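You operate a simulated robot arm through the tools that you are given. There is no shell and no other tool.

The job below is to be done with a simulated robot arm. You get a single attempt, and the scene is never put back.

TASK
Crank the wheel till the lamp lights, then push it home on the studs.
Fine: arm brake off to push, on again when it is home; the rail brake and the height stop stay.

The check looks at the end state, three seconds after you hand in, the way a careful person would. Anything else that was tipped, shoved, dropped, spilled or broken makes it a failure.

THE ROBOT
A 7-joint arm with a two-finger parallel gripper, fixed in place. Base frame: the origin is on the floor under the middle of its stand, x ahead of it, y to its left, z up. Units: m, rad, N and s.
It reaches about 1.479 m from its shoulder. Its first joint turns from -2.897 to 2.897 rad. Payload 4.4 kg.
The tool frame sits at the grasp point between the pads (the TCP): z along the fingers, y along the line on which they close. The tips reach 0.023 m beyond it. The gripper opens to 0.094 m. The fingers are 0.038 m wide and 0.01 m thick; the gripper's body (0.054 by 0.096 m) begins 0.039 m behind the TCP.
Orientation is that of the tool frame in the base frame, as a unit quaternion [x, y, z, w]. With the fingers straight down and closing along the base's y, the tool's x points along the base's -x, its y along +y and its z along -z.

THE INTERFACE
- The arm moves only by the tool jog_arm. Its argument "commands" is one flat list of numbers, 7 for each row, row after row: the shift along the tool's x, y, z in units of 300 mm (1.0 is 300 mm), then the turn, a rotation vector about the tool's x, y, z in units of 45 degrees (1.0 is 45 degrees), then the finger opening in mm, from 0 to 94. In form: [x, y, z, ax, ay, az, claw, x, y, z, ax, ay, az, claw, ...]. A call has 1 to 20 rows; each row is the pose to reach, as a shift and turn from the pose commanded when the call began, along the tool's axes at that moment. A call with a number of a shift or a turn outside -1 to 1 is refused whole. A row lasts 0.2 s, in which the tool goes at most 0.05 m and 0.15 rad; a call with a longer step from one row to the next is refused whole, and so is a gripper value outside its range. Where a pose cannot be reached the arm comes as near as it can. A force on the tool above 90 N (or 10 N above the force at the start of the call, whichever is more), or a blocked arm, ends the call early, and 0.2 s more pass. The fingers move at their own pace (about 0.072 m/s each) and stop on an object; they squeeze with about 34 N. The grip force told is the motor's: it shows also when the fingers shut on nothing. Time passes only in rows, and 0.2 s behind the last, so rows that repeat a pose let the fingers close. The reply holds the time, the measured pose of the TCP, the force on the tool along the base axes, the opening and the grip force, in the units named above and with some noise, with the torque about the TCP (base axes, N m) and any sound that the robot's microphone picked up.
- Cameras (640 x 400 px; columns grow to the right, rows downward): "scene" is fixed at [0.0497, -0.5009, 1.4078]; the picture's right is [0.60, -0.80, 0.00], its down [-0.20, -0.15, -0.97] and it looks along [0.77, 0.58, -0.26] (base axes); focal length 344 px, centre (320, 200). "wrist" rides on the gripper at [0.086, 0.016, -0.075] in the tool frame; the picture's right is [-0.18, 0.98, 0.00], its down [-0.58, -0.11, -0.81] and it looks along [-0.79, -0.15, 0.59] (tool axes); focal length 243 px, centre (320, 200). There is no depth. A picture from a camera that has moved, and an enlarged one, comes with that camera's place and axes in the base frame and with its lens.
- camera(camera): a new picture of that camera. No time passes.
- inspect(camera, box): a new picture of the part [left, top, right, bottom] of that camera's present view, enlarged. No time passes.
- close_job(): hands the job in; it is judged then, once.

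Places have to be worked out from the pictures, the camera data and where the tool is seen. Open the gripper and draw the arm clear of the work before you hand the job in, unless the task says otherwise.

The tools are called after "Emit:" as a command line: name --argument value ..., lists and objects as JSON in quotes. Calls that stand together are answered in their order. jog_arm: Moves the arm, as the interface text tells. Its arguments: {"type":"object","properties":{"commands":{"type":"array","items":{"type":"number"}}},"required":["commands"]} The other tools are called the same way: camera (camera) takes a picture; inspect (camera, box) takes an enlarged picture of a part of a camera's view; close_job () hands the job in.

At the start:

```text
t: 0.0
ee_pos: [0.7219, 0.186, 1.1405]
tcp_rot: [0.0, 1.0, 0.0, 0.0]
force: [0.1, 0.3, 0.0]
ft_torque: [-0.04, -0.01, 0.01]
width: 0.0942
grip_force: 0.0
```

scene: 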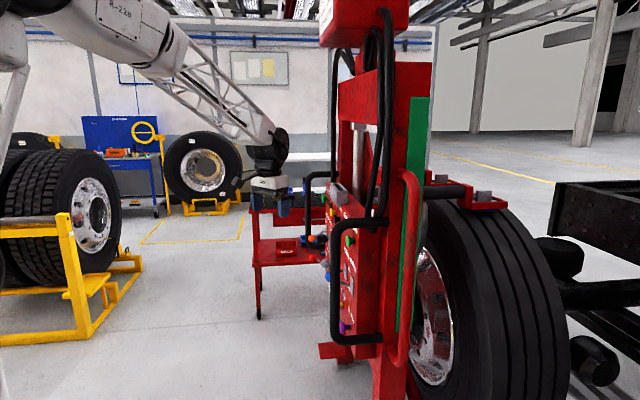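
wrist: 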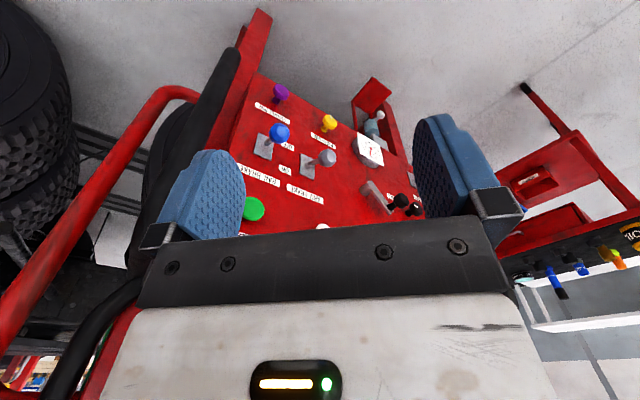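

The pictures show a red wheel-dolly with a control panel facing the arm. I'll enlarge the views to read the labels and controls.

Emit:
inspect --camera "scene" --box '[240, 160, 440, 380]'

Emit:
inspect --camera "wrist" --box '[220, 60, 440, 240]'

Emit:
inspect --camera "scene" --box '[380, 160, 640, 400]'

```text
1.82 times, centred on (340, 270) of scene
camera zoom: at [0.0497, -0.5009, 1.4078], right [0.6, -0.8, 0.0], down [-0.2, -0.15, -0.97], along [0.77, 0.58, -0.26], focal length 626 px, centre (284, 73)
```

zoom: 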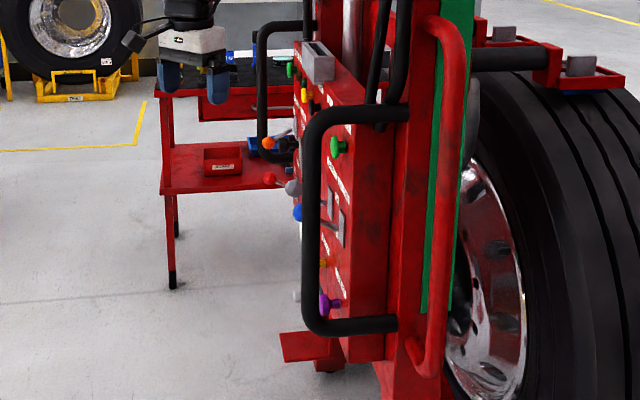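

```text
2.22 times, centred on (330, 150) of wrist
camera zoom: at [0.6353, 0.2018, 1.2134], right [0.18, 0.98, 0.0], down [0.58, -0.11, 0.81], along [0.79, -0.15, -0.59], focal length 539 px, centre (298, 311)
```

zoom: 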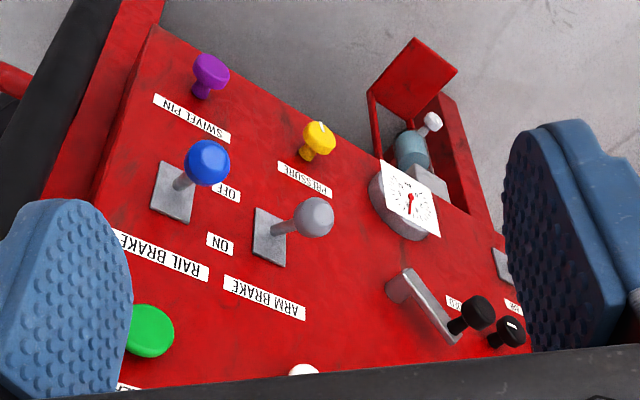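

```text
1.67 times, centred on (510, 280) of scene
camera zoom: at [0.0497, -0.5009, 1.4078], right [0.6, -0.8, 0.0], down [-0.2, -0.15, -0.97], along [0.77, 0.58, -0.26], focal length 574 px, centre (3, 67)
```

zoom: 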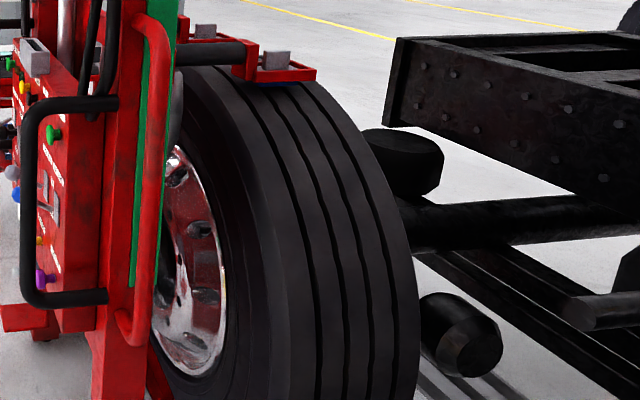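

The purple knob triangulates to about (0.92, 0.06, 0.68), so the panel sits near x≈0.95. I'll back away and tilt the tool up so the wrist camera sees the whole panel.

Emit:
jog_arm --commands '[0.1, 0, 0.0, 0, -0.1, 0, 94, 0.2, 0, 0.05, 0, -0.2, 0, 94, 0.3, 0, 0.1, 0, -0.3, 0, 94, 0.4, 0, 0.15, 0, -0.4, 0, 94, 0.5, 0, 0.2, 0, -0.5, 0, 94, 0.6, 0, 0.25, 0, -0.6, 0, 94, 0.7, 0, 0.3, 0, -0.7, 0, 94, 0.75, 0, 0.35, 0, -0.75, 0, 94]'

Emit:
camera --camera "wrist"

Emit:
camera --camera "scene"

```text
t: 1.8
ee_pos: [0.4964, 0.1846, 1.0357]
tcp_rot: [0.0, 0.957, 0.001, 0.29]
force: [-0.8, 0.2, -0.3]
ft_torque: [-0.02, 0.01, -0.03]
width: 0.0938
grip_force: 0.0
```

```text
taken
camera wrist: at [0.3828, 0.2003, 1.0481], right [0.15, 0.98, 0.1], down [0.03, -0.11, 0.99], along [0.99, -0.15, -0.05], focal length 243 px, centre (320, 200)
```

wrist: 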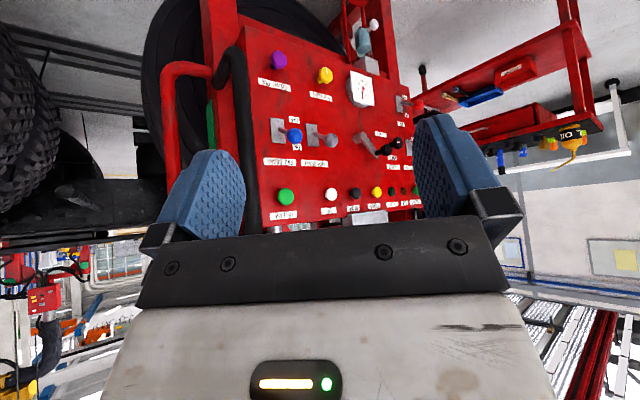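

```text
taken
```

scene: 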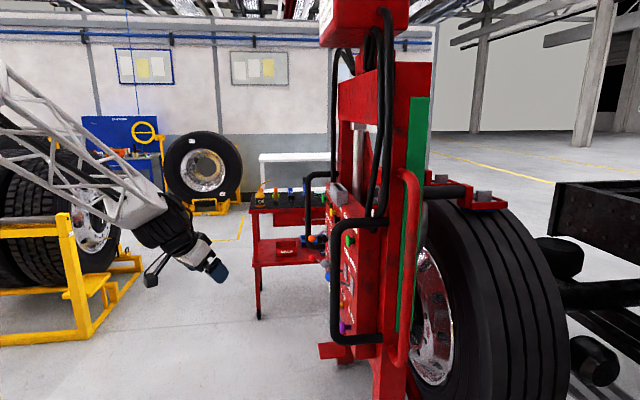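

Now the whole panel is in view (upside down). I'll enlarge it to read the labels.

Emit:
inspect --camera "wrist" --box '[240, 30, 340, 130]'

Emit:
inspect --camera "wrist" --box '[330, 30, 430, 130]'

Emit:
inspect --camera "wrist" --box '[250, 110, 350, 230]'

Emit:
inspect --camera "wrist" --box '[335, 110, 435, 230]'

Emit:
inspect --camera "scene" --box '[300, 170, 400, 260]'

Emit:
inspect --camera "scene" --box '[300, 240, 400, 360]'

```text
4.00 times, centred on (290, 80) of wrist
camera zoom: at [0.3828, 0.2003, 1.0481], right [0.15, 0.98, 0.1], down [0.03, -0.11, 0.99], along [0.99, -0.15, -0.05], focal length 970 px, centre (440, 680)
```

zoom: 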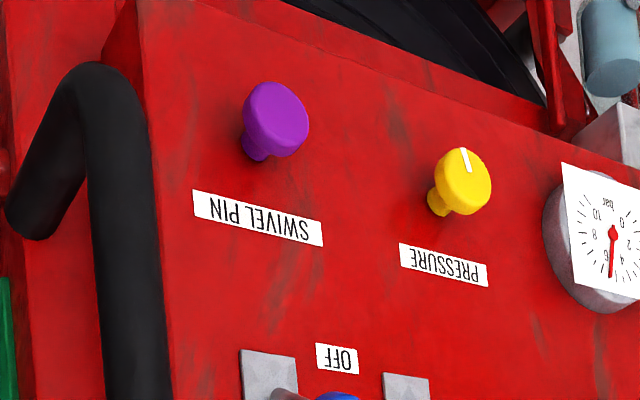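

```text
4.00 times, centred on (380, 80) of wrist
camera zoom: at [0.3828, 0.2003, 1.0481], right [0.15, 0.98, 0.1], down [0.03, -0.11, 0.99], along [0.99, -0.15, -0.05], focal length 970 px, centre (80, 680)
```

zoom: 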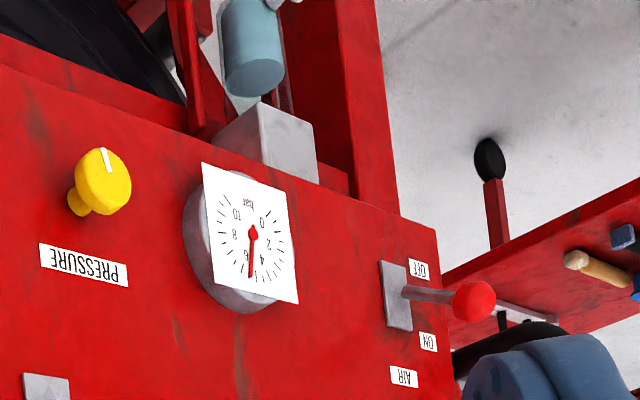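

```text
3.33 times, centred on (300, 170) of wrist
camera zoom: at [0.3828, 0.2003, 1.0481], right [0.15, 0.98, 0.1], down [0.03, -0.11, 0.99], along [0.99, -0.15, -0.05], focal length 809 px, centre (387, 300)
```

zoom: 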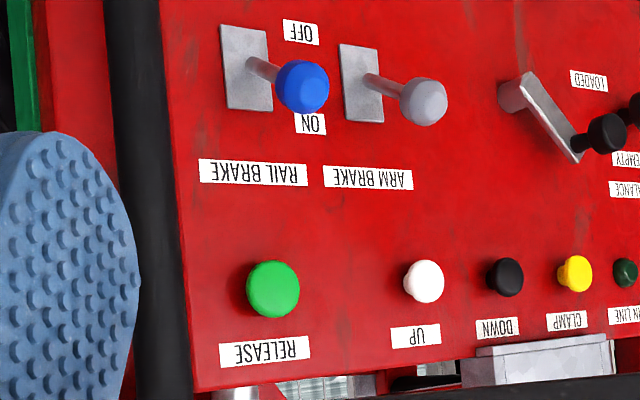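

```text
3.33 times, centred on (385, 170) of wrist
camera zoom: at [0.3828, 0.2003, 1.0481], right [0.15, 0.98, 0.1], down [0.03, -0.11, 0.99], along [0.99, -0.15, -0.05], focal length 809 px, centre (103, 300)
```

zoom: 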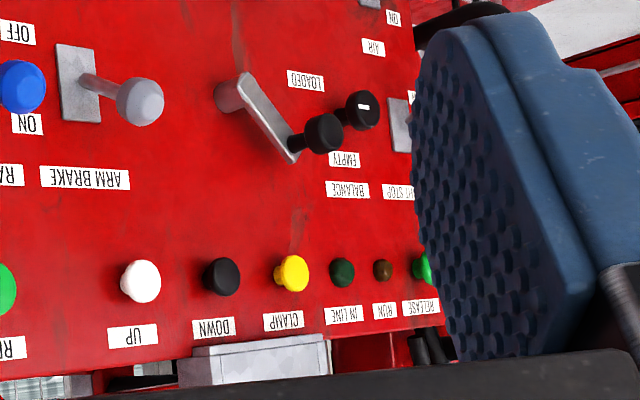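

```text
4.44 times, centred on (350, 215) of scene
camera zoom: at [0.0497, -0.5009, 1.4078], right [0.6, -0.8, 0.0], down [-0.2, -0.15, -0.97], along [0.77, 0.58, -0.26], focal length 1530 px, centre (187, 133)
```

zoom: 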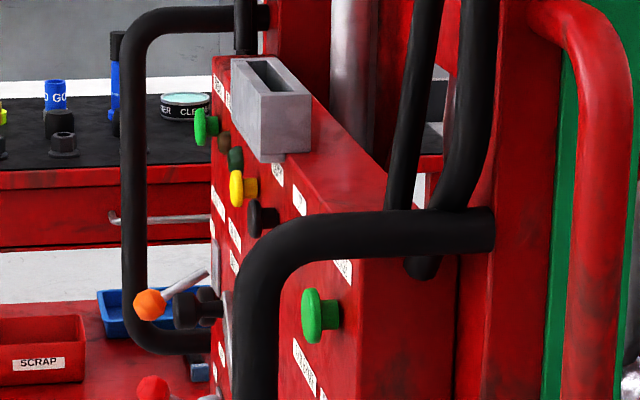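

```text
3.33 times, centred on (350, 300) of scene
camera zoom: at [0.0497, -0.5009, 1.4078], right [0.6, -0.8, 0.0], down [-0.2, -0.15, -0.97], along [0.77, 0.58, -0.26], focal length 1147 px, centre (220, -133)
```

zoom: 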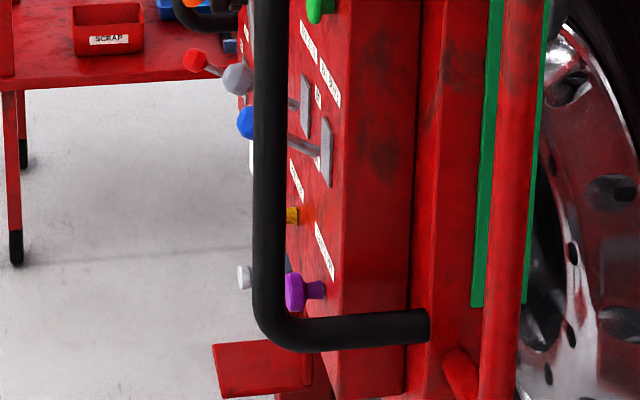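

The triangulated buttons put the panel face at 45° to the base axes, running from about (0.92, 0.04) to (1.30, 0.41) and facing −x/+y. The wheel's push direction should therefore be about (0.7, −0.7, 0). I'll swing round in front of the panel for a head-on view.

Emit:
jog_arm --commands '[-0.082, 0.109, 0.055, 0.05, 0, 0.074, 94, -0.165, 0.219, 0.11, 0.099, 0, 0.148, 94, -0.247, 0.328, 0.165, 0.148, 0, 0.222, 94, -0.329, 0.437, 0.22, 0.197, 0, 0.296, 94, -0.412, 0.547, 0.274, 0.247, 0, 0.37, 94, -0.494, 0.656, 0.329, 0.296, 0, 0.444, 94, -0.576, 0.765, 0.384, 0.345, 0, 0.518, 94, -0.659, 0.875, 0.439, 0.395, 0, 0.592, 94, -0.741, 0.984, 0.494, 0.444, 0, 0.666, 94]'

Emit:
camera --camera "wrist"

Emit:
camera --camera "scene"

```text
t: 3.8
ee_pos: [0.7632, 0.4812, 1.041]
tcp_rot: [0.296, 0.91, -0.089, 0.276]
force: [-0.1, -0.1, 0.4]
ft_torque: [0.02, -0.01, 0.0]
width: 0.0939
grip_force: 0.0
```

```text
taken
camera wrist: at [0.6804, 0.5605, 1.0528], right [0.7, 0.7, 0.1], down [-0.04, -0.11, 0.99], along [0.71, -0.7, -0.05], focal length 243 px, centre (320, 200)
```

wrist: 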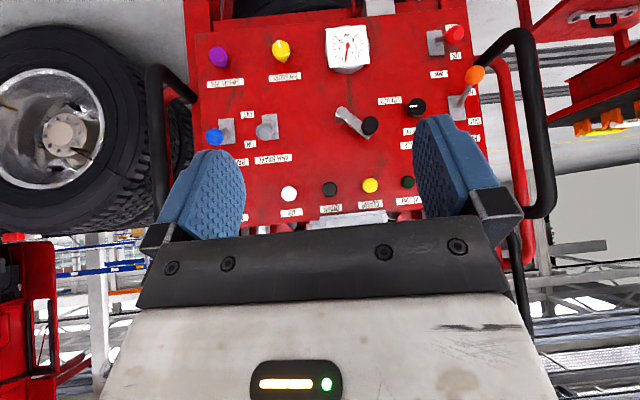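

```text
taken
```

scene: 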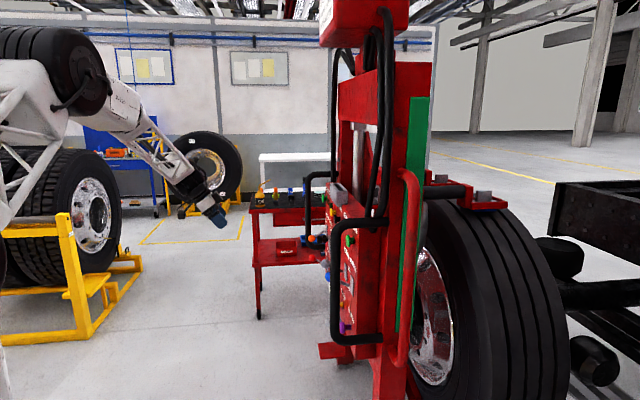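

Head-on view reached. I'll enlarge the control areas to measure them.

Emit:
inspect --camera "wrist" --box '[190, 10, 350, 110]'

Emit:
inspect --camera "wrist" --box '[320, 10, 480, 110]'

Emit:
inspect --camera "wrist" --box '[190, 90, 350, 190]'

Emit:
inspect --camera "wrist" --box '[320, 90, 480, 190]'

Emit:
inspect --camera "wrist" --box '[260, 150, 430, 240]'

```text
4.00 times, centred on (270, 60) of wrist
camera zoom: at [0.6804, 0.5605, 1.0528], right [0.7, 0.7, 0.1], down [-0.04, -0.11, 0.99], along [0.71, -0.7, -0.05], focal length 970 px, centre (520, 760)
```

zoom: 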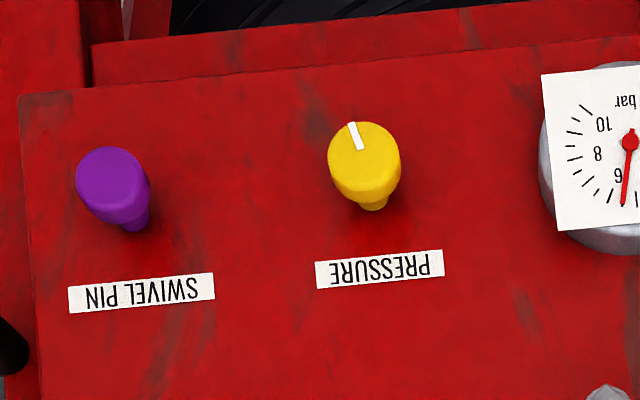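

```text
4.00 times, centred on (400, 60) of wrist
camera zoom: at [0.6804, 0.5605, 1.0528], right [0.7, 0.7, 0.1], down [-0.04, -0.11, 0.99], along [0.71, -0.7, -0.05], focal length 970 px, centre (0, 760)
```

zoom: 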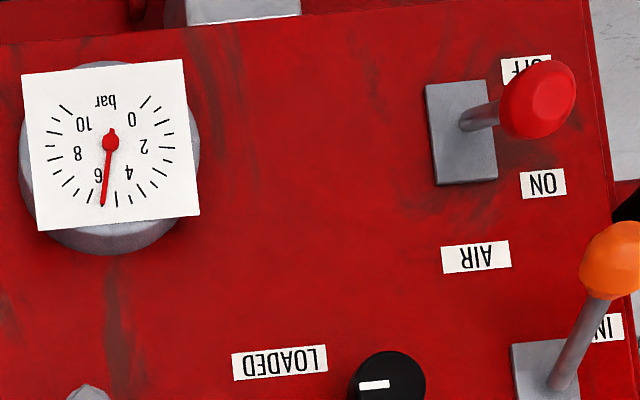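

```text
4.00 times, centred on (270, 140) of wrist
camera zoom: at [0.6804, 0.5605, 1.0528], right [0.7, 0.7, 0.1], down [-0.04, -0.11, 0.99], along [0.71, -0.7, -0.05], focal length 970 px, centre (520, 440)
```

zoom: 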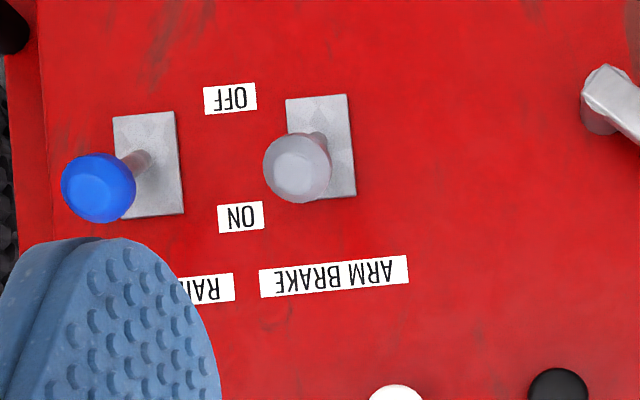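

```text
4.00 times, centred on (400, 140) of wrist
camera zoom: at [0.6804, 0.5605, 1.0528], right [0.7, 0.7, 0.1], down [-0.04, -0.11, 0.99], along [0.71, -0.7, -0.05], focal length 970 px, centre (0, 440)
```

zoom: 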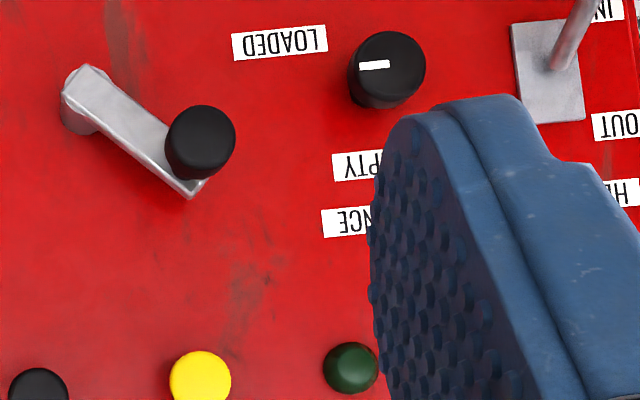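

```text
3.76 times, centred on (345, 195) of wrist
camera zoom: at [0.6804, 0.5605, 1.0528], right [0.7, 0.7, 0.1], down [-0.04, -0.11, 0.99], along [0.71, -0.7, -0.05], focal length 913 px, centre (226, 219)
```

zoom: 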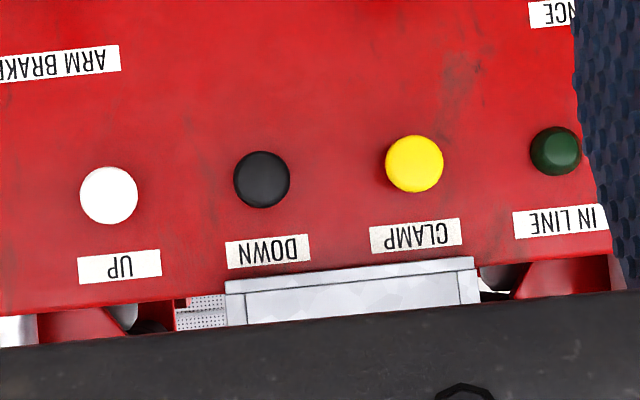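

Both brake levers are tilted up to ON, the IN LINE lamp is dark, and the crank pivot is at about (1.107, 0.238, 0.837). Its knob end is at about (1.115, 0.301, 0.885), a radius of roughly 0.07 m. I'll turn the tool to point horizontally into the panel, first half of the move.

Emit:
jog_arm --commands '[-0.041, 0.037, 0.093, 0.0184, -0.1248, 0.0096, 94, -0.083, 0.074, 0.185, 0.0369, -0.2495, 0.0193, 94, -0.124, 0.11, 0.278, 0.0553, -0.3743, 0.0289, 94, -0.166, 0.147, 0.37, 0.0738, -0.499, 0.0386, 94, -0.207, 0.184, 0.463, 0.0922, -0.6238, 0.0482, 94]'

Emit:
camera --camera "scene"

```text
t: 5.0
ee_pos: [0.8981, 0.4485, 0.9536]
tcp_rot: [0.293, 0.806, -0.186, 0.48]
force: [-0.2, -0.9, 1.4]
ft_torque: [0.03, 0.02, 0.02]
width: 0.094
grip_force: 0.0
```

```text
taken
```

scene: 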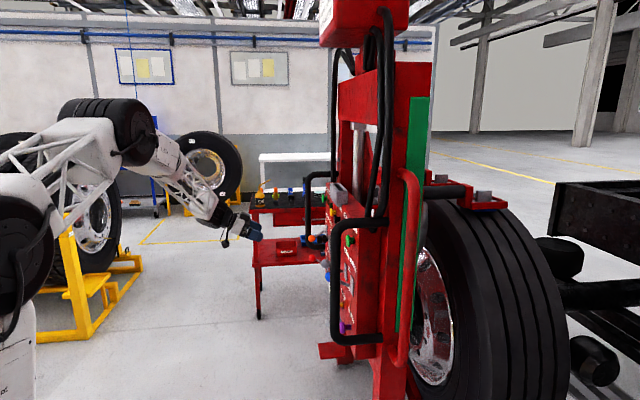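

Arm posture is fine. Finishing the turn and going to a standoff about 12 cm in front of the crank knob.

Emit:
jog_arm --commands '[-0.004, 0.027, 0.104, 0.0184, -0.1248, 0.0096, 94, -0.008, 0.053, 0.208, 0.0369, -0.2495, 0.0193, 94, -0.013, 0.08, 0.313, 0.0553, -0.3743, 0.0289, 94, -0.017, 0.106, 0.417, 0.0738, -0.499, 0.0386, 94, -0.021, 0.133, 0.521, 0.0922, -0.6238, 0.0482, 94, -0.021, 0.133, 0.521, 0.0922, -0.6238, 0.0482, 94]'

Emit:
camera --camera "wrist"

Emit:
camera --camera "scene"

```text
t: 6.4
ee_pos: [1.0338, 0.3864, 0.885]
tcp_rot: [0.27, 0.653, -0.271, 0.654]
force: [-0.4, -0.1, -0.5]
ft_torque: [-0.01, -0.01, -0.02]
width: 0.0942
grip_force: 0.0
```

```text
taken
camera wrist: at [0.9923, 0.4503, 0.7972], right [0.7, 0.69, 0.18], down [-0.65, 0.49, 0.58], along [0.31, -0.52, 0.79], focal length 243 px, centre (320, 200)
```

wrist: 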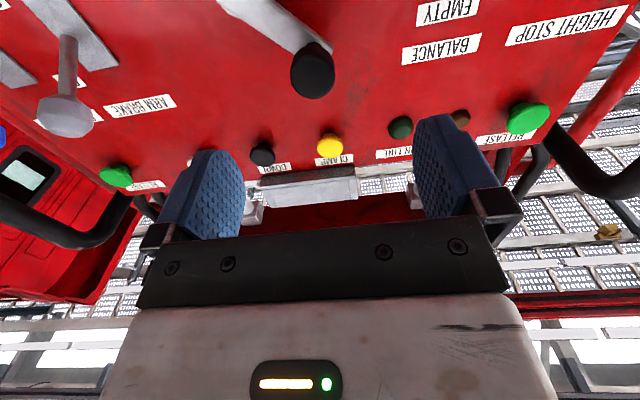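

```text
taken
```

scene: 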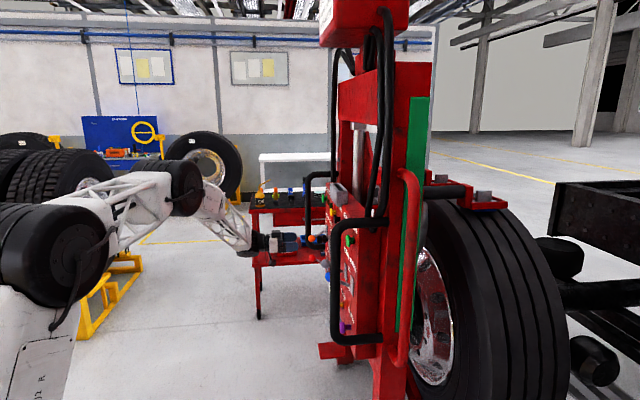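

The tool now points squarely at the panel, with the knob ahead between the fingers' planes. I'll look closely at the crank knob and the lamp.

Emit:
inspect --camera "wrist" --box '[200, 0, 460, 170]'

Emit:
inspect --camera "scene" --box '[250, 190, 370, 290]'

```text
2.35 times, centred on (330, 85) of wrist
camera zoom: at [0.9923, 0.4503, 0.7972], right [0.7, 0.69, 0.18], down [-0.65, 0.49, 0.58], along [0.31, -0.52, 0.79], focal length 571 px, centre (296, 471)
```

zoom: 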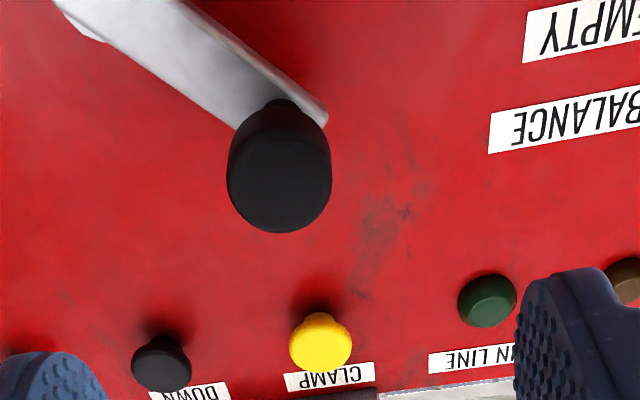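

```text
4.00 times, centred on (310, 240) of scene
camera zoom: at [0.0497, -0.5009, 1.4078], right [0.6, -0.8, 0.0], down [-0.2, -0.15, -0.97], along [0.77, 0.58, -0.26], focal length 1377 px, centre (360, 40)
```

zoom: 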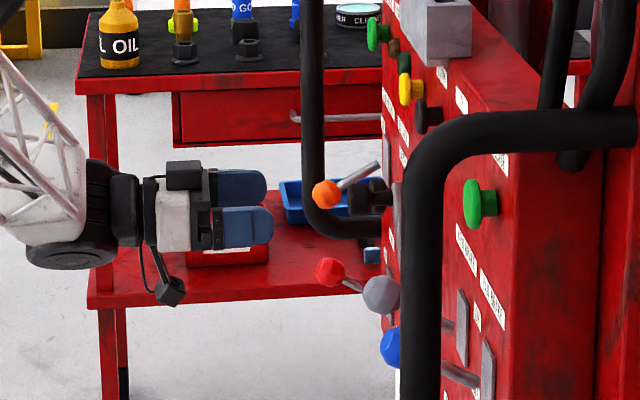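

Knob radius is about 18 mm and its face is at depth ~0.565 m along the push direction, about 5 mm off the TCP line. I'll advance with the fingers open around it, leaving the close for the next call.

Emit:
jog_arm --commands '[-0.01, -0.016, 0.1, 0, 0, 0, 94, -0.01, -0.016, 0.2, 0, 0, 0, 94, -0.01, -0.016, 0.28, 0, 0, 0, 94, -0.01, -0.016, 0.34, 0, 0, 0, 94, -0.01, -0.016, 0.375, 0, 0, 0, 94]'

Emit:
camera --camera "wrist"

Emit:
inspect --camera "scene" --box '[250, 190, 370, 290]'

```text
t: 7.6
ee_pos: [1.1081, 0.3048, 0.8881]
tcp_rot: [0.27, 0.653, -0.272, 0.653]
force: [0.4, 1.0, 0.4]
ft_torque: [0.02, -0.01, 0.02]
width: 0.0938
grip_force: 0.1
```

```text
taken
camera wrist: at [1.0674, 0.3673, 0.8005], right [0.69, 0.7, 0.18], down [-0.65, 0.49, 0.58], along [0.31, -0.52, 0.79], focal length 243 px, centre (320, 200)
```

wrist: 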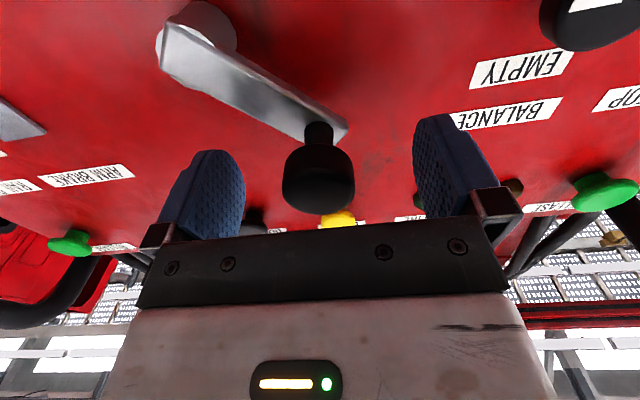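

```text
4.00 times, centred on (310, 240) of scene
camera zoom: at [0.0497, -0.5009, 1.4078], right [0.6, -0.8, 0.0], down [-0.2, -0.15, -0.97], along [0.77, 0.58, -0.26], focal length 1377 px, centre (360, 40)
```

zoom: 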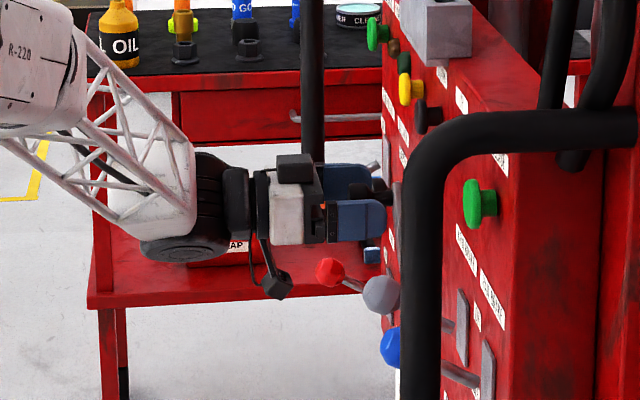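

The knob sits centred between the open fingers, its face near the TCP depth. I'll go in 6 mm more and close on it.

Emit:
jog_arm --commands '[0, 0, 0.02, 0, 0, 0, 94, 0, 0, 0.02, 0, 0, 0, 36, 0, 0, 0.02, 0, 0, 0, 30, 0, 0, 0.02, 0, 0, 0, 30, 0, 0, 0.02, 0, 0, 0, 30]'

Emit:
camera --camera "wrist"

Emit:
inspect --camera "scene" --box '[250, 190, 370, 290]'

```text
t: 8.8
ee_pos: [1.1134, 0.2995, 0.8863]
tcp_rot: [0.271, 0.653, -0.271, 0.653]
force: [0.4, -6.0, -7.6]
ft_torque: [0.04, -0.1, 0.06]
width: 0.0334
grip_force: 45.0
```

```text
taken
camera wrist: at [1.0722, 0.3633, 0.7989], right [0.7, 0.69, 0.18], down [-0.65, 0.49, 0.58], along [0.31, -0.52, 0.79], focal length 243 px, centre (320, 200)
```

wrist: 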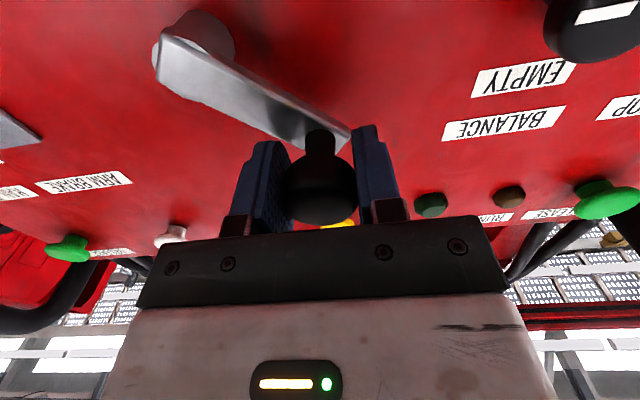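

```text
4.00 times, centred on (310, 240) of scene
camera zoom: at [0.0497, -0.5009, 1.4078], right [0.6, -0.8, 0.0], down [-0.2, -0.15, -0.97], along [0.77, 0.58, -0.26], focal length 1377 px, centre (360, 40)
```

zoom: 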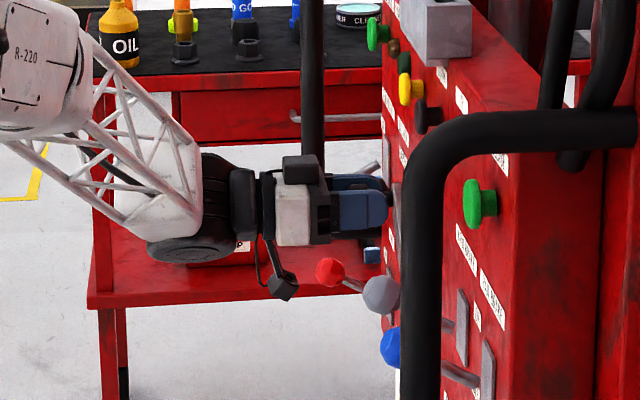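

The knob is gripped (33 mm) and both lamps are visible from the wrist camera. I'll crank the first 40° clockwise slowly to check the radius and how the lamp and wheel respond.

Emit:
jog_arm --commands '[-0.0254, -0.031, 0, 0, 0, 0, 30, -0.0451, -0.0659, 0, 0, 0, 0, 30, -0.0584, -0.1037, 0, 0, 0, 0, 30, -0.065, -0.1433, 0, 0, 0, 0, 30]'

Emit:
camera --camera "wrist"

Emit:
camera --camera "scene"

```text
t: 9.8
ee_pos: [1.082, 0.2674, 0.9039]
tcp_rot: [0.271, 0.653, -0.273, 0.652]
force: [-18.6, -14.5, 6.2]
ft_torque: [0.09, 0.1, -0.11]
width: 0.0393
grip_force: 11.7
```

```text
taken
camera wrist: at [1.0404, 0.3301, 0.8162], right [0.7, 0.69, 0.18], down [-0.64, 0.5, 0.58], along [0.31, -0.52, 0.79], focal length 243 px, centre (320, 200)
```

wrist: 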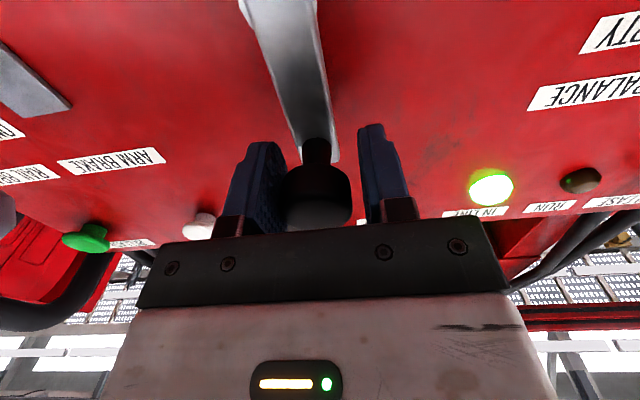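

```text
taken
```

scene: 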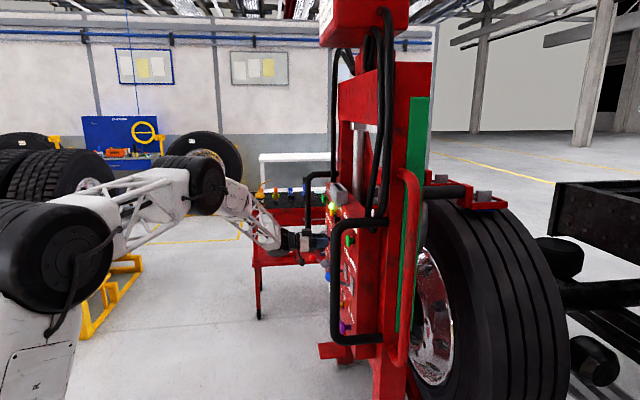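

The IN LINE lamp lit within this first 40°. The knob is leaning on one finger from the wheel's momentum, so I'll hold still for a moment and confirm the lamp stays lit.

Emit:
jog_arm --commands '[0, 0, 0, 0, 0, 0, 30, 0, 0, 0, 0, 0, 0, 30, 0, 0, 0, 0, 0, 0, 30]'

Emit:
camera --camera "wrist"

Emit:
inspect --camera "scene" --box '[380, 180, 580, 400]'

```text
t: 10.6
ee_pos: [1.0827, 0.271, 0.9078]
tcp_rot: [0.271, 0.653, -0.271, 0.654]
force: [3.8, 9.0, 1.1]
ft_torque: [0.02, -0.03, 0.06]
width: 0.0349
grip_force: 5.0
```

```text
taken
camera wrist: at [1.0416, 0.3341, 0.82], right [0.69, 0.7, 0.18], down [-0.65, 0.49, 0.58], along [0.31, -0.52, 0.79], focal length 243 px, centre (320, 200)
```

wrist: 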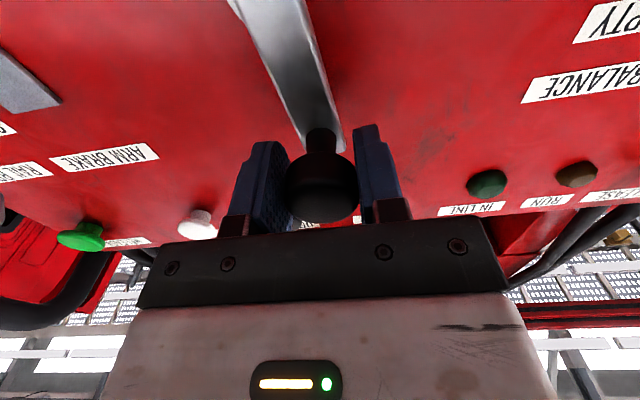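

```text
1.82 times, centred on (480, 290) of scene
camera zoom: at [0.0497, -0.5009, 1.4078], right [0.6, -0.8, 0.0], down [-0.2, -0.15, -0.97], along [0.77, 0.58, -0.26], focal length 626 px, centre (29, 36)
```

zoom: 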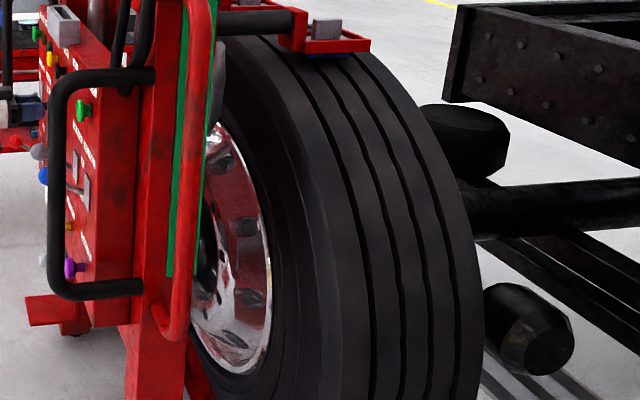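

After settling, the knob drifted back a few degrees and the lamp went out, so the alignment window is narrow and lies about 3–6 mm further clockwise. I'll creep forward in small steps.

Emit:
jog_arm --commands '[0, -0.003, 0, 0, 0, 0, 25, 0, -0.006, 0, 0, 0, 0, 25, 0, -0.008, 0, 0, 0, 0, 25, 0, -0.008, 0, 0, 0, 0, 25]'

Emit:
camera --camera "wrist"

```text
t: 11.6
ee_pos: [1.0817, 0.2677, 0.9075]
tcp_rot: [0.27, 0.654, -0.27, 0.653]
force: [20.4, -12.4, 5.0]
ft_torque: [0.27, -0.06, -0.08]
width: 0.0333
grip_force: 44.5
```

```text
taken
camera wrist: at [1.0403, 0.3314, 0.8197], right [0.7, 0.69, 0.18], down [-0.65, 0.49, 0.58], along [0.31, -0.52, 0.79], focal length 243 px, centre (320, 200)
```

wrist: 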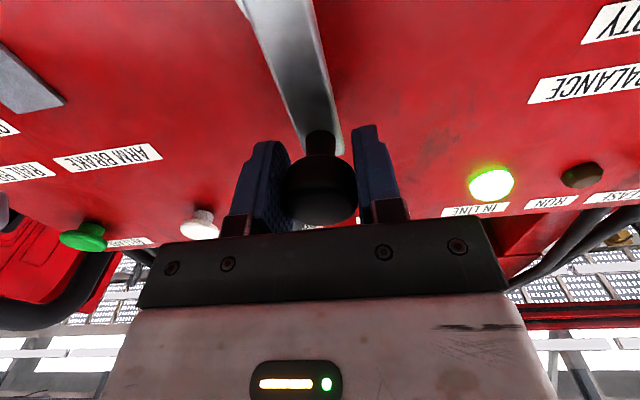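

The lamp is lit again with a firm grip. I'll hold for a few rows to see that it stays lit.

Emit:
jog_arm --commands '[0, 0, 0, 0, 0, 0, 25, 0, 0, 0, 0, 0, 0, 25, 0, 0, 0, 0, 0, 0, 25, 0, 0, 0, 0, 0, 0, 25]'

Emit:
inspect --camera "wrist" --box '[220, 0, 620, 250]'

```text
t: 12.6
ee_pos: [1.0808, 0.2679, 0.908]
tcp_rot: [0.27, 0.653, -0.27, 0.654]
force: [19.2, -22.9, 11.8]
ft_torque: [0.02, -0.03, -0.03]
width: 0.0337
grip_force: 45.1
```

```text
1.60 times, centred on (420, 125) of wrist
camera zoom: at [1.0399, 0.3317, 0.8195], right [0.7, 0.69, 0.18], down [-0.65, 0.49, 0.58], along [0.31, -0.52, 0.79], focal length 388 px, centre (160, 320)
```

zoom: 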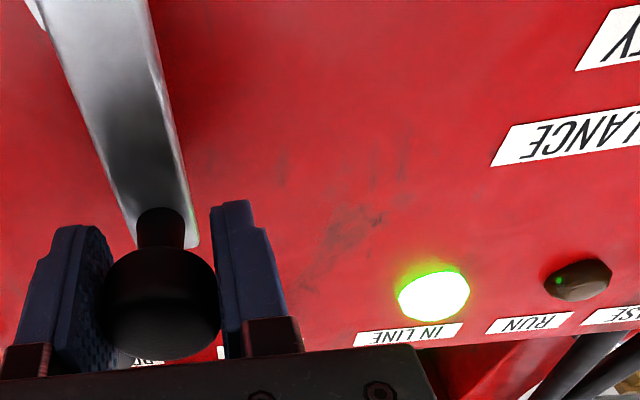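

It stays lit. The window includes about 2 mm further clockwise too (it was lit there earlier), so I'll nudge 1 mm more to get away from the edge and recheck.

Emit:
jog_arm --commands '[0, -0.002, 0, 0, 0, 0, 25, 0, -0.004, 0, 0, 0, 0, 25, 0, -0.004, 0, 0, 0, 0, 25, 0, -0.004, 0, 0, 0, 0, 25]'

Emit:
inspect --camera "wrist" --box '[220, 0, 620, 250]'

```text
t: 13.6
ee_pos: [1.0802, 0.268, 0.907]
tcp_rot: [0.269, 0.654, -0.27, 0.653]
force: [16.0, -5.2, 5.8]
ft_torque: [0.27, -0.06, 0.1]
width: 0.0333
grip_force: 44.6
```

```text
1.60 times, centred on (420, 125) of wrist
camera zoom: at [1.0384, 0.3316, 0.8194], right [0.69, 0.7, 0.18], down [-0.65, 0.49, 0.58], along [0.31, -0.52, 0.79], focal length 388 px, centre (160, 320)
```

zoom: 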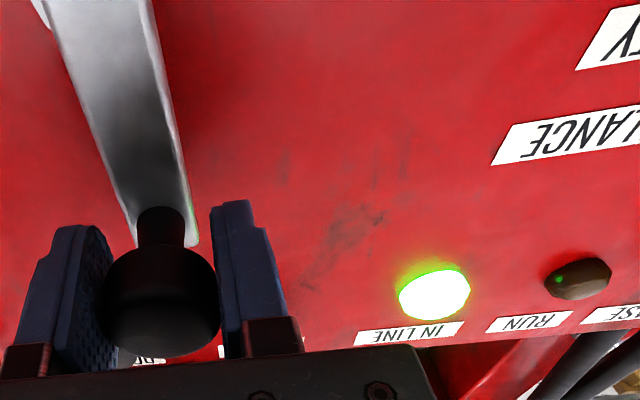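

Still lit. Now I'll open the fingers in place and check that the lamp remains lit with the crank free.

Emit:
jog_arm --commands '[0, 0, 0, 0, 0, 0, 40, 0, 0, 0, 0, 0, 0, 50, 0, 0, 0, 0, 0, 0, 70, 0, 0, 0, 0, 0, 0, 90, 0, 0, 0, 0, 0, 0, 90]'

Emit:
camera --camera "wrist"

Emit:
inspect --camera "scene" --box '[290, 180, 390, 270]'

```text
t: 14.8
ee_pos: [1.0795, 0.2687, 0.9076]
tcp_rot: [0.269, 0.654, -0.27, 0.653]
force: [0.3, 0.4, 0.7]
ft_torque: [0.02, -0.01, 0.02]
width: 0.0898
grip_force: 0.0
```

```text
taken
camera wrist: at [1.0386, 0.3312, 0.8196], right [0.7, 0.69, 0.18], down [-0.65, 0.49, 0.58], along [0.31, -0.52, 0.79], focal length 243 px, centre (320, 200)
```

wrist: 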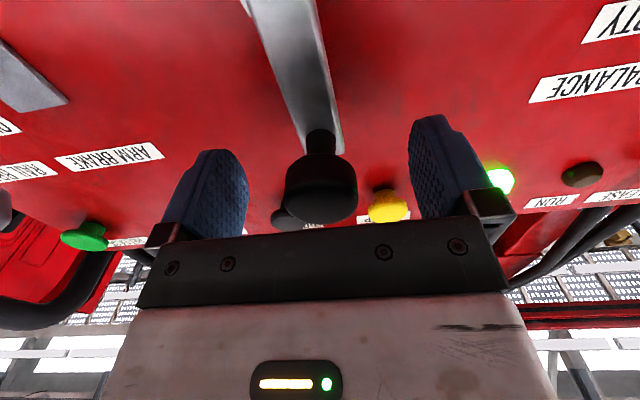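

```text
4.44 times, centred on (340, 225) of scene
camera zoom: at [0.0497, -0.5009, 1.4078], right [0.6, -0.8, 0.0], down [-0.2, -0.15, -0.97], along [0.77, 0.58, -0.26], focal length 1530 px, centre (231, 89)
```

zoom: 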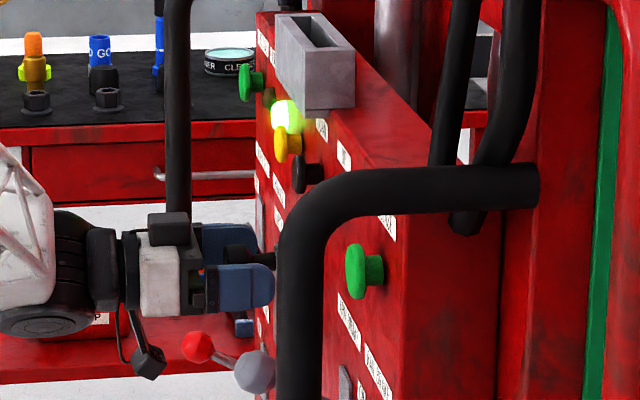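

The crank is free and the lamp stays lit. I'll back straight out from the knob.

Emit:
jog_arm --commands '[0, 0, -0.08, 0, 0, 0, 90, 0, 0, -0.2, 0, 0, 0, 90, 0, 0, -0.33, 0, 0, 0, 90, 0, 0, -0.46, 0, 0, 0, 90, 0, 0, -0.6, 0, 0, 0, 90, 0, 0, -0.6, 0, 0, 0, 90]'

Emit:
camera --camera "wrist"

Emit:
camera --camera "scene"

```text
t: 16.2
ee_pos: [0.9545, 0.3974, 0.9084]
tcp_rot: [0.27, 0.654, -0.271, 0.653]
force: [0.1, 0.4, 0.3]
ft_torque: [0.01, 0.02, 0.0]
width: 0.09
grip_force: 0.1
```

```text
taken
camera wrist: at [0.9128, 0.461, 0.8203], right [0.7, 0.7, 0.18], down [-0.65, 0.49, 0.58], along [0.31, -0.52, 0.79], focal length 243 px, centre (320, 200)
```

wrist: 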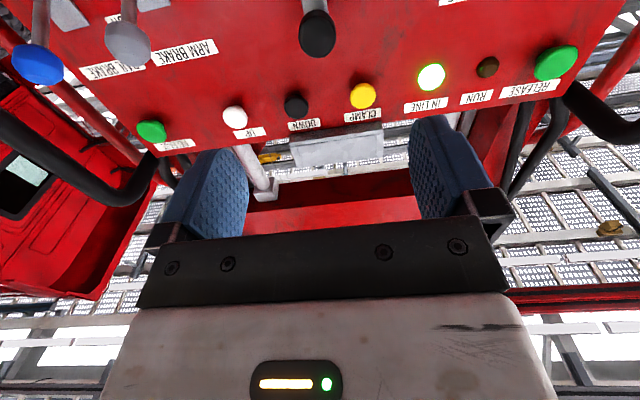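

```text
taken
```

scene: 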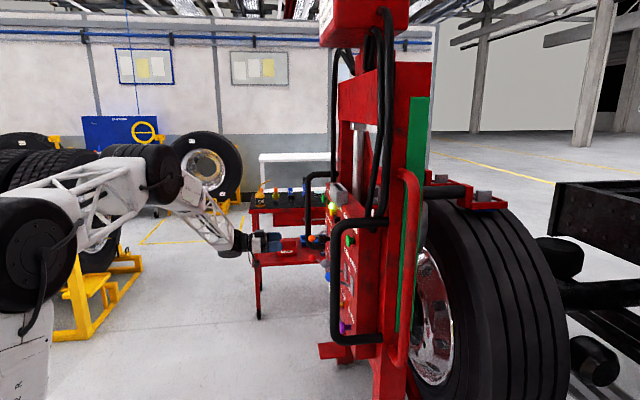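

The lamp is still lit. Before releasing the arm brake, I'll look at the frame, handles and surroundings in more detail to pick a push point.

Emit:
inspect --camera "scene" --box '[290, 0, 490, 125]'

Emit:
inspect --camera "scene" --box '[310, 180, 450, 400]'

Emit:
inspect --camera "scene" --box '[500, 150, 640, 400]'

Emit:
inspect --camera "wrist" --box '[0, 0, 250, 220]'

```text
3.20 times, centred on (390, 62) of scene
camera zoom: at [0.0497, -0.5009, 1.4078], right [0.6, -0.8, 0.0], down [-0.2, -0.15, -0.97], along [0.77, 0.58, -0.26], focal length 1101 px, centre (96, 640)
```

zoom: 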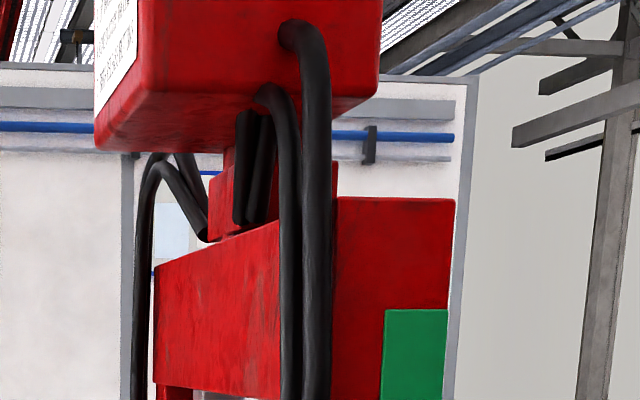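

```text
1.82 times, centred on (380, 290) of scene
camera zoom: at [0.0497, -0.5009, 1.4078], right [0.6, -0.8, 0.0], down [-0.2, -0.15, -0.97], along [0.77, 0.58, -0.26], focal length 626 px, centre (211, 36)
```

zoom: 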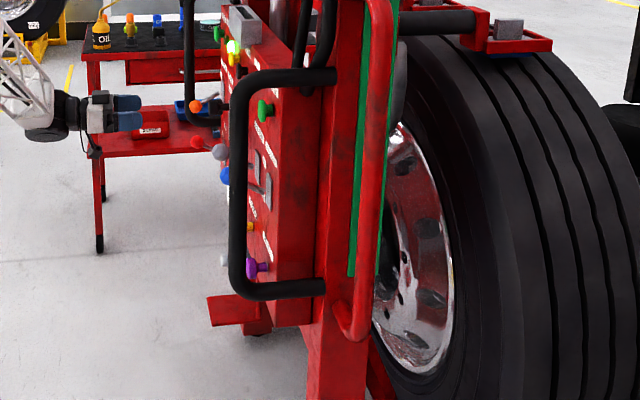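

```text
1.60 times, centred on (570, 275) of scene
camera zoom: at [0.0497, -0.5009, 1.4078], right [0.6, -0.8, 0.0], down [-0.2, -0.15, -0.97], along [0.77, 0.58, -0.26], focal length 551 px, centre (-80, 80)
```

zoom: 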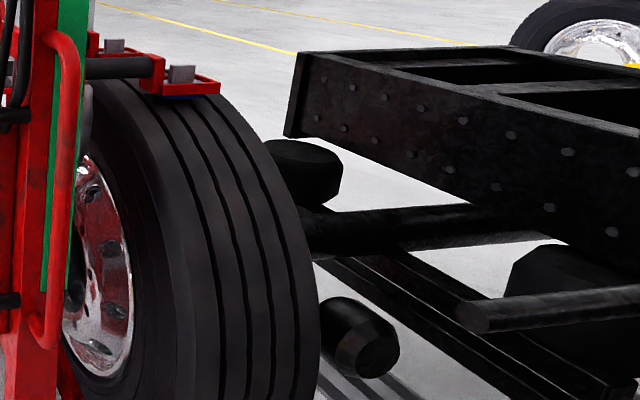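

```text
1.82 times, centred on (125, 110) of wrist
camera zoom: at [0.9128, 0.461, 0.8203], right [0.7, 0.7, 0.18], down [-0.65, 0.49, 0.58], along [0.31, -0.52, 0.79], focal length 441 px, centre (674, 364)
```

zoom: 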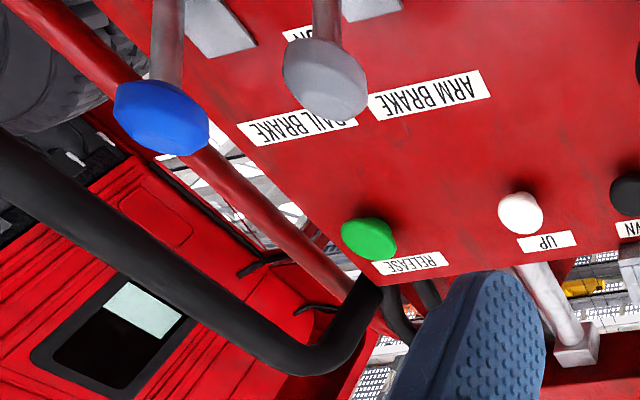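

There is an instruction plate on the red box on top of the frame. I'll raise the tool well clear of the panel to read it before going on.

Emit:
jog_arm --commands '[-0.14, 0, -0.06, 0, 0, 0, 90, -0.28, 0, -0.12, 0, 0, 0, 90, -0.42, 0, -0.18, 0, 0, 0, 90, -0.56, 0, -0.24, 0, 0, 0, 90, -0.7, 0, -0.3, 0, 0, 0, 90, -0.84, 0, -0.35, 0, 0, 0, 90, -0.98, 0, -0.4, 0, 0, 0, 90]'

Emit:
camera --camera "wrist"

Emit:
camera --camera "scene"

```text
t: 17.8
ee_pos: [0.8654, 0.4825, 1.2014]
tcp_rot: [0.269, 0.654, -0.272, 0.653]
force: [0.1, -0.5, -0.9]
ft_torque: [-0.06, -0.04, 0.0]
width: 0.09
grip_force: 0.0
```

```text
taken
camera wrist: at [0.8237, 0.5466, 1.1135], right [0.7, 0.7, 0.18], down [-0.65, 0.49, 0.58], along [0.31, -0.52, 0.79], focal length 243 px, centre (320, 200)
```

wrist: 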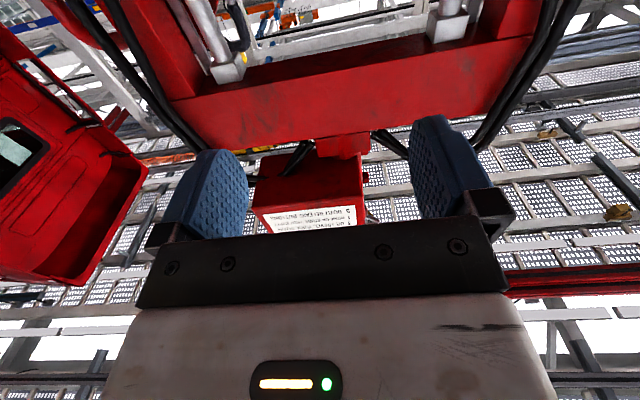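

```text
taken
```

scene: 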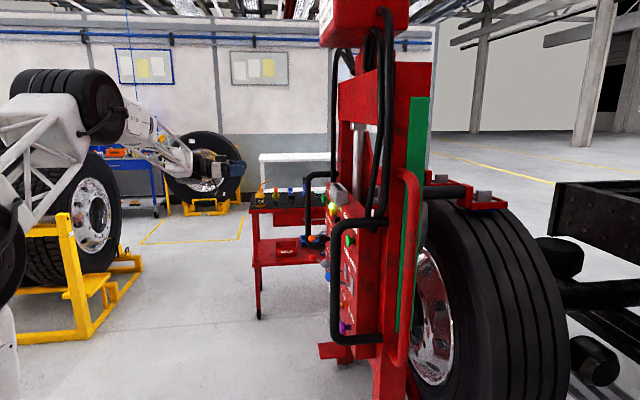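

The sign is just hidden by the gripper; I'll go up 0.24 m more.

Emit:
jog_arm --commands '[-0.14, 0, 0, 0, 0, 0, 90, -0.28, 0, 0, 0, 0, 0, 90, -0.42, 0, 0, 0, 0, 0, 90, -0.56, 0, 0, 0, 0, 0, 90, -0.7, 0, 0, 0, 0, 0, 90, -0.8, 0, 0, 0, 0, 0, 90]'

Emit:
camera --camera "wrist"

Emit:
inspect --camera "wrist" --box '[230, 120, 410, 230]'

```text
t: 19.2
ee_pos: [0.8694, 0.4793, 1.4385]
tcp_rot: [0.27, 0.653, -0.271, 0.653]
force: [0.4, 0.2, -0.6]
ft_torque: [-0.04, -0.01, -0.01]
width: 0.0901
grip_force: 0.0
```

```text
taken
camera wrist: at [0.8282, 0.542, 1.3509], right [0.7, 0.7, 0.18], down [-0.65, 0.49, 0.58], along [0.31, -0.52, 0.79], focal length 243 px, centre (320, 200)
```

wrist: 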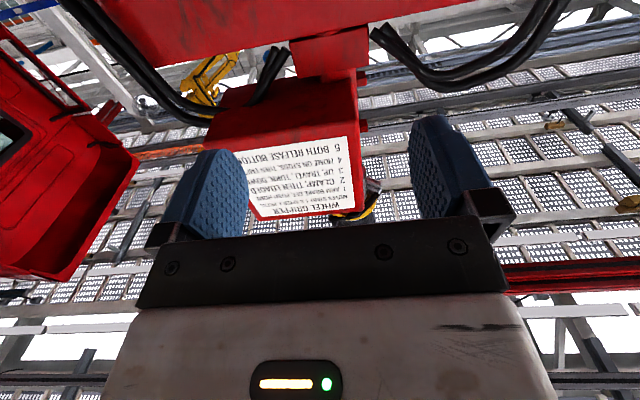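

```text
3.56 times, centred on (320, 175) of wrist
camera zoom: at [0.8282, 0.542, 1.3509], right [0.7, 0.7, 0.18], down [-0.65, 0.49, 0.58], along [0.31, -0.52, 0.79], focal length 863 px, centre (320, 289)
```

zoom: 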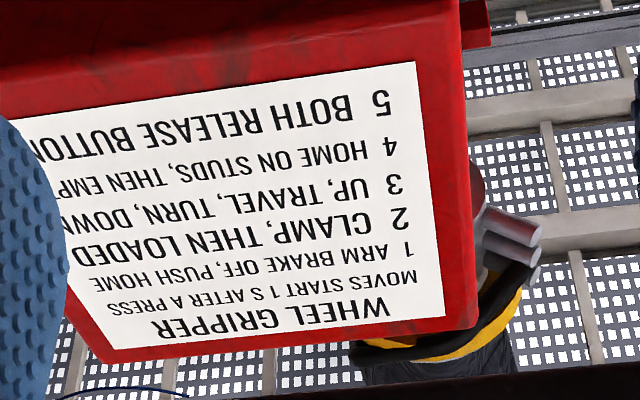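

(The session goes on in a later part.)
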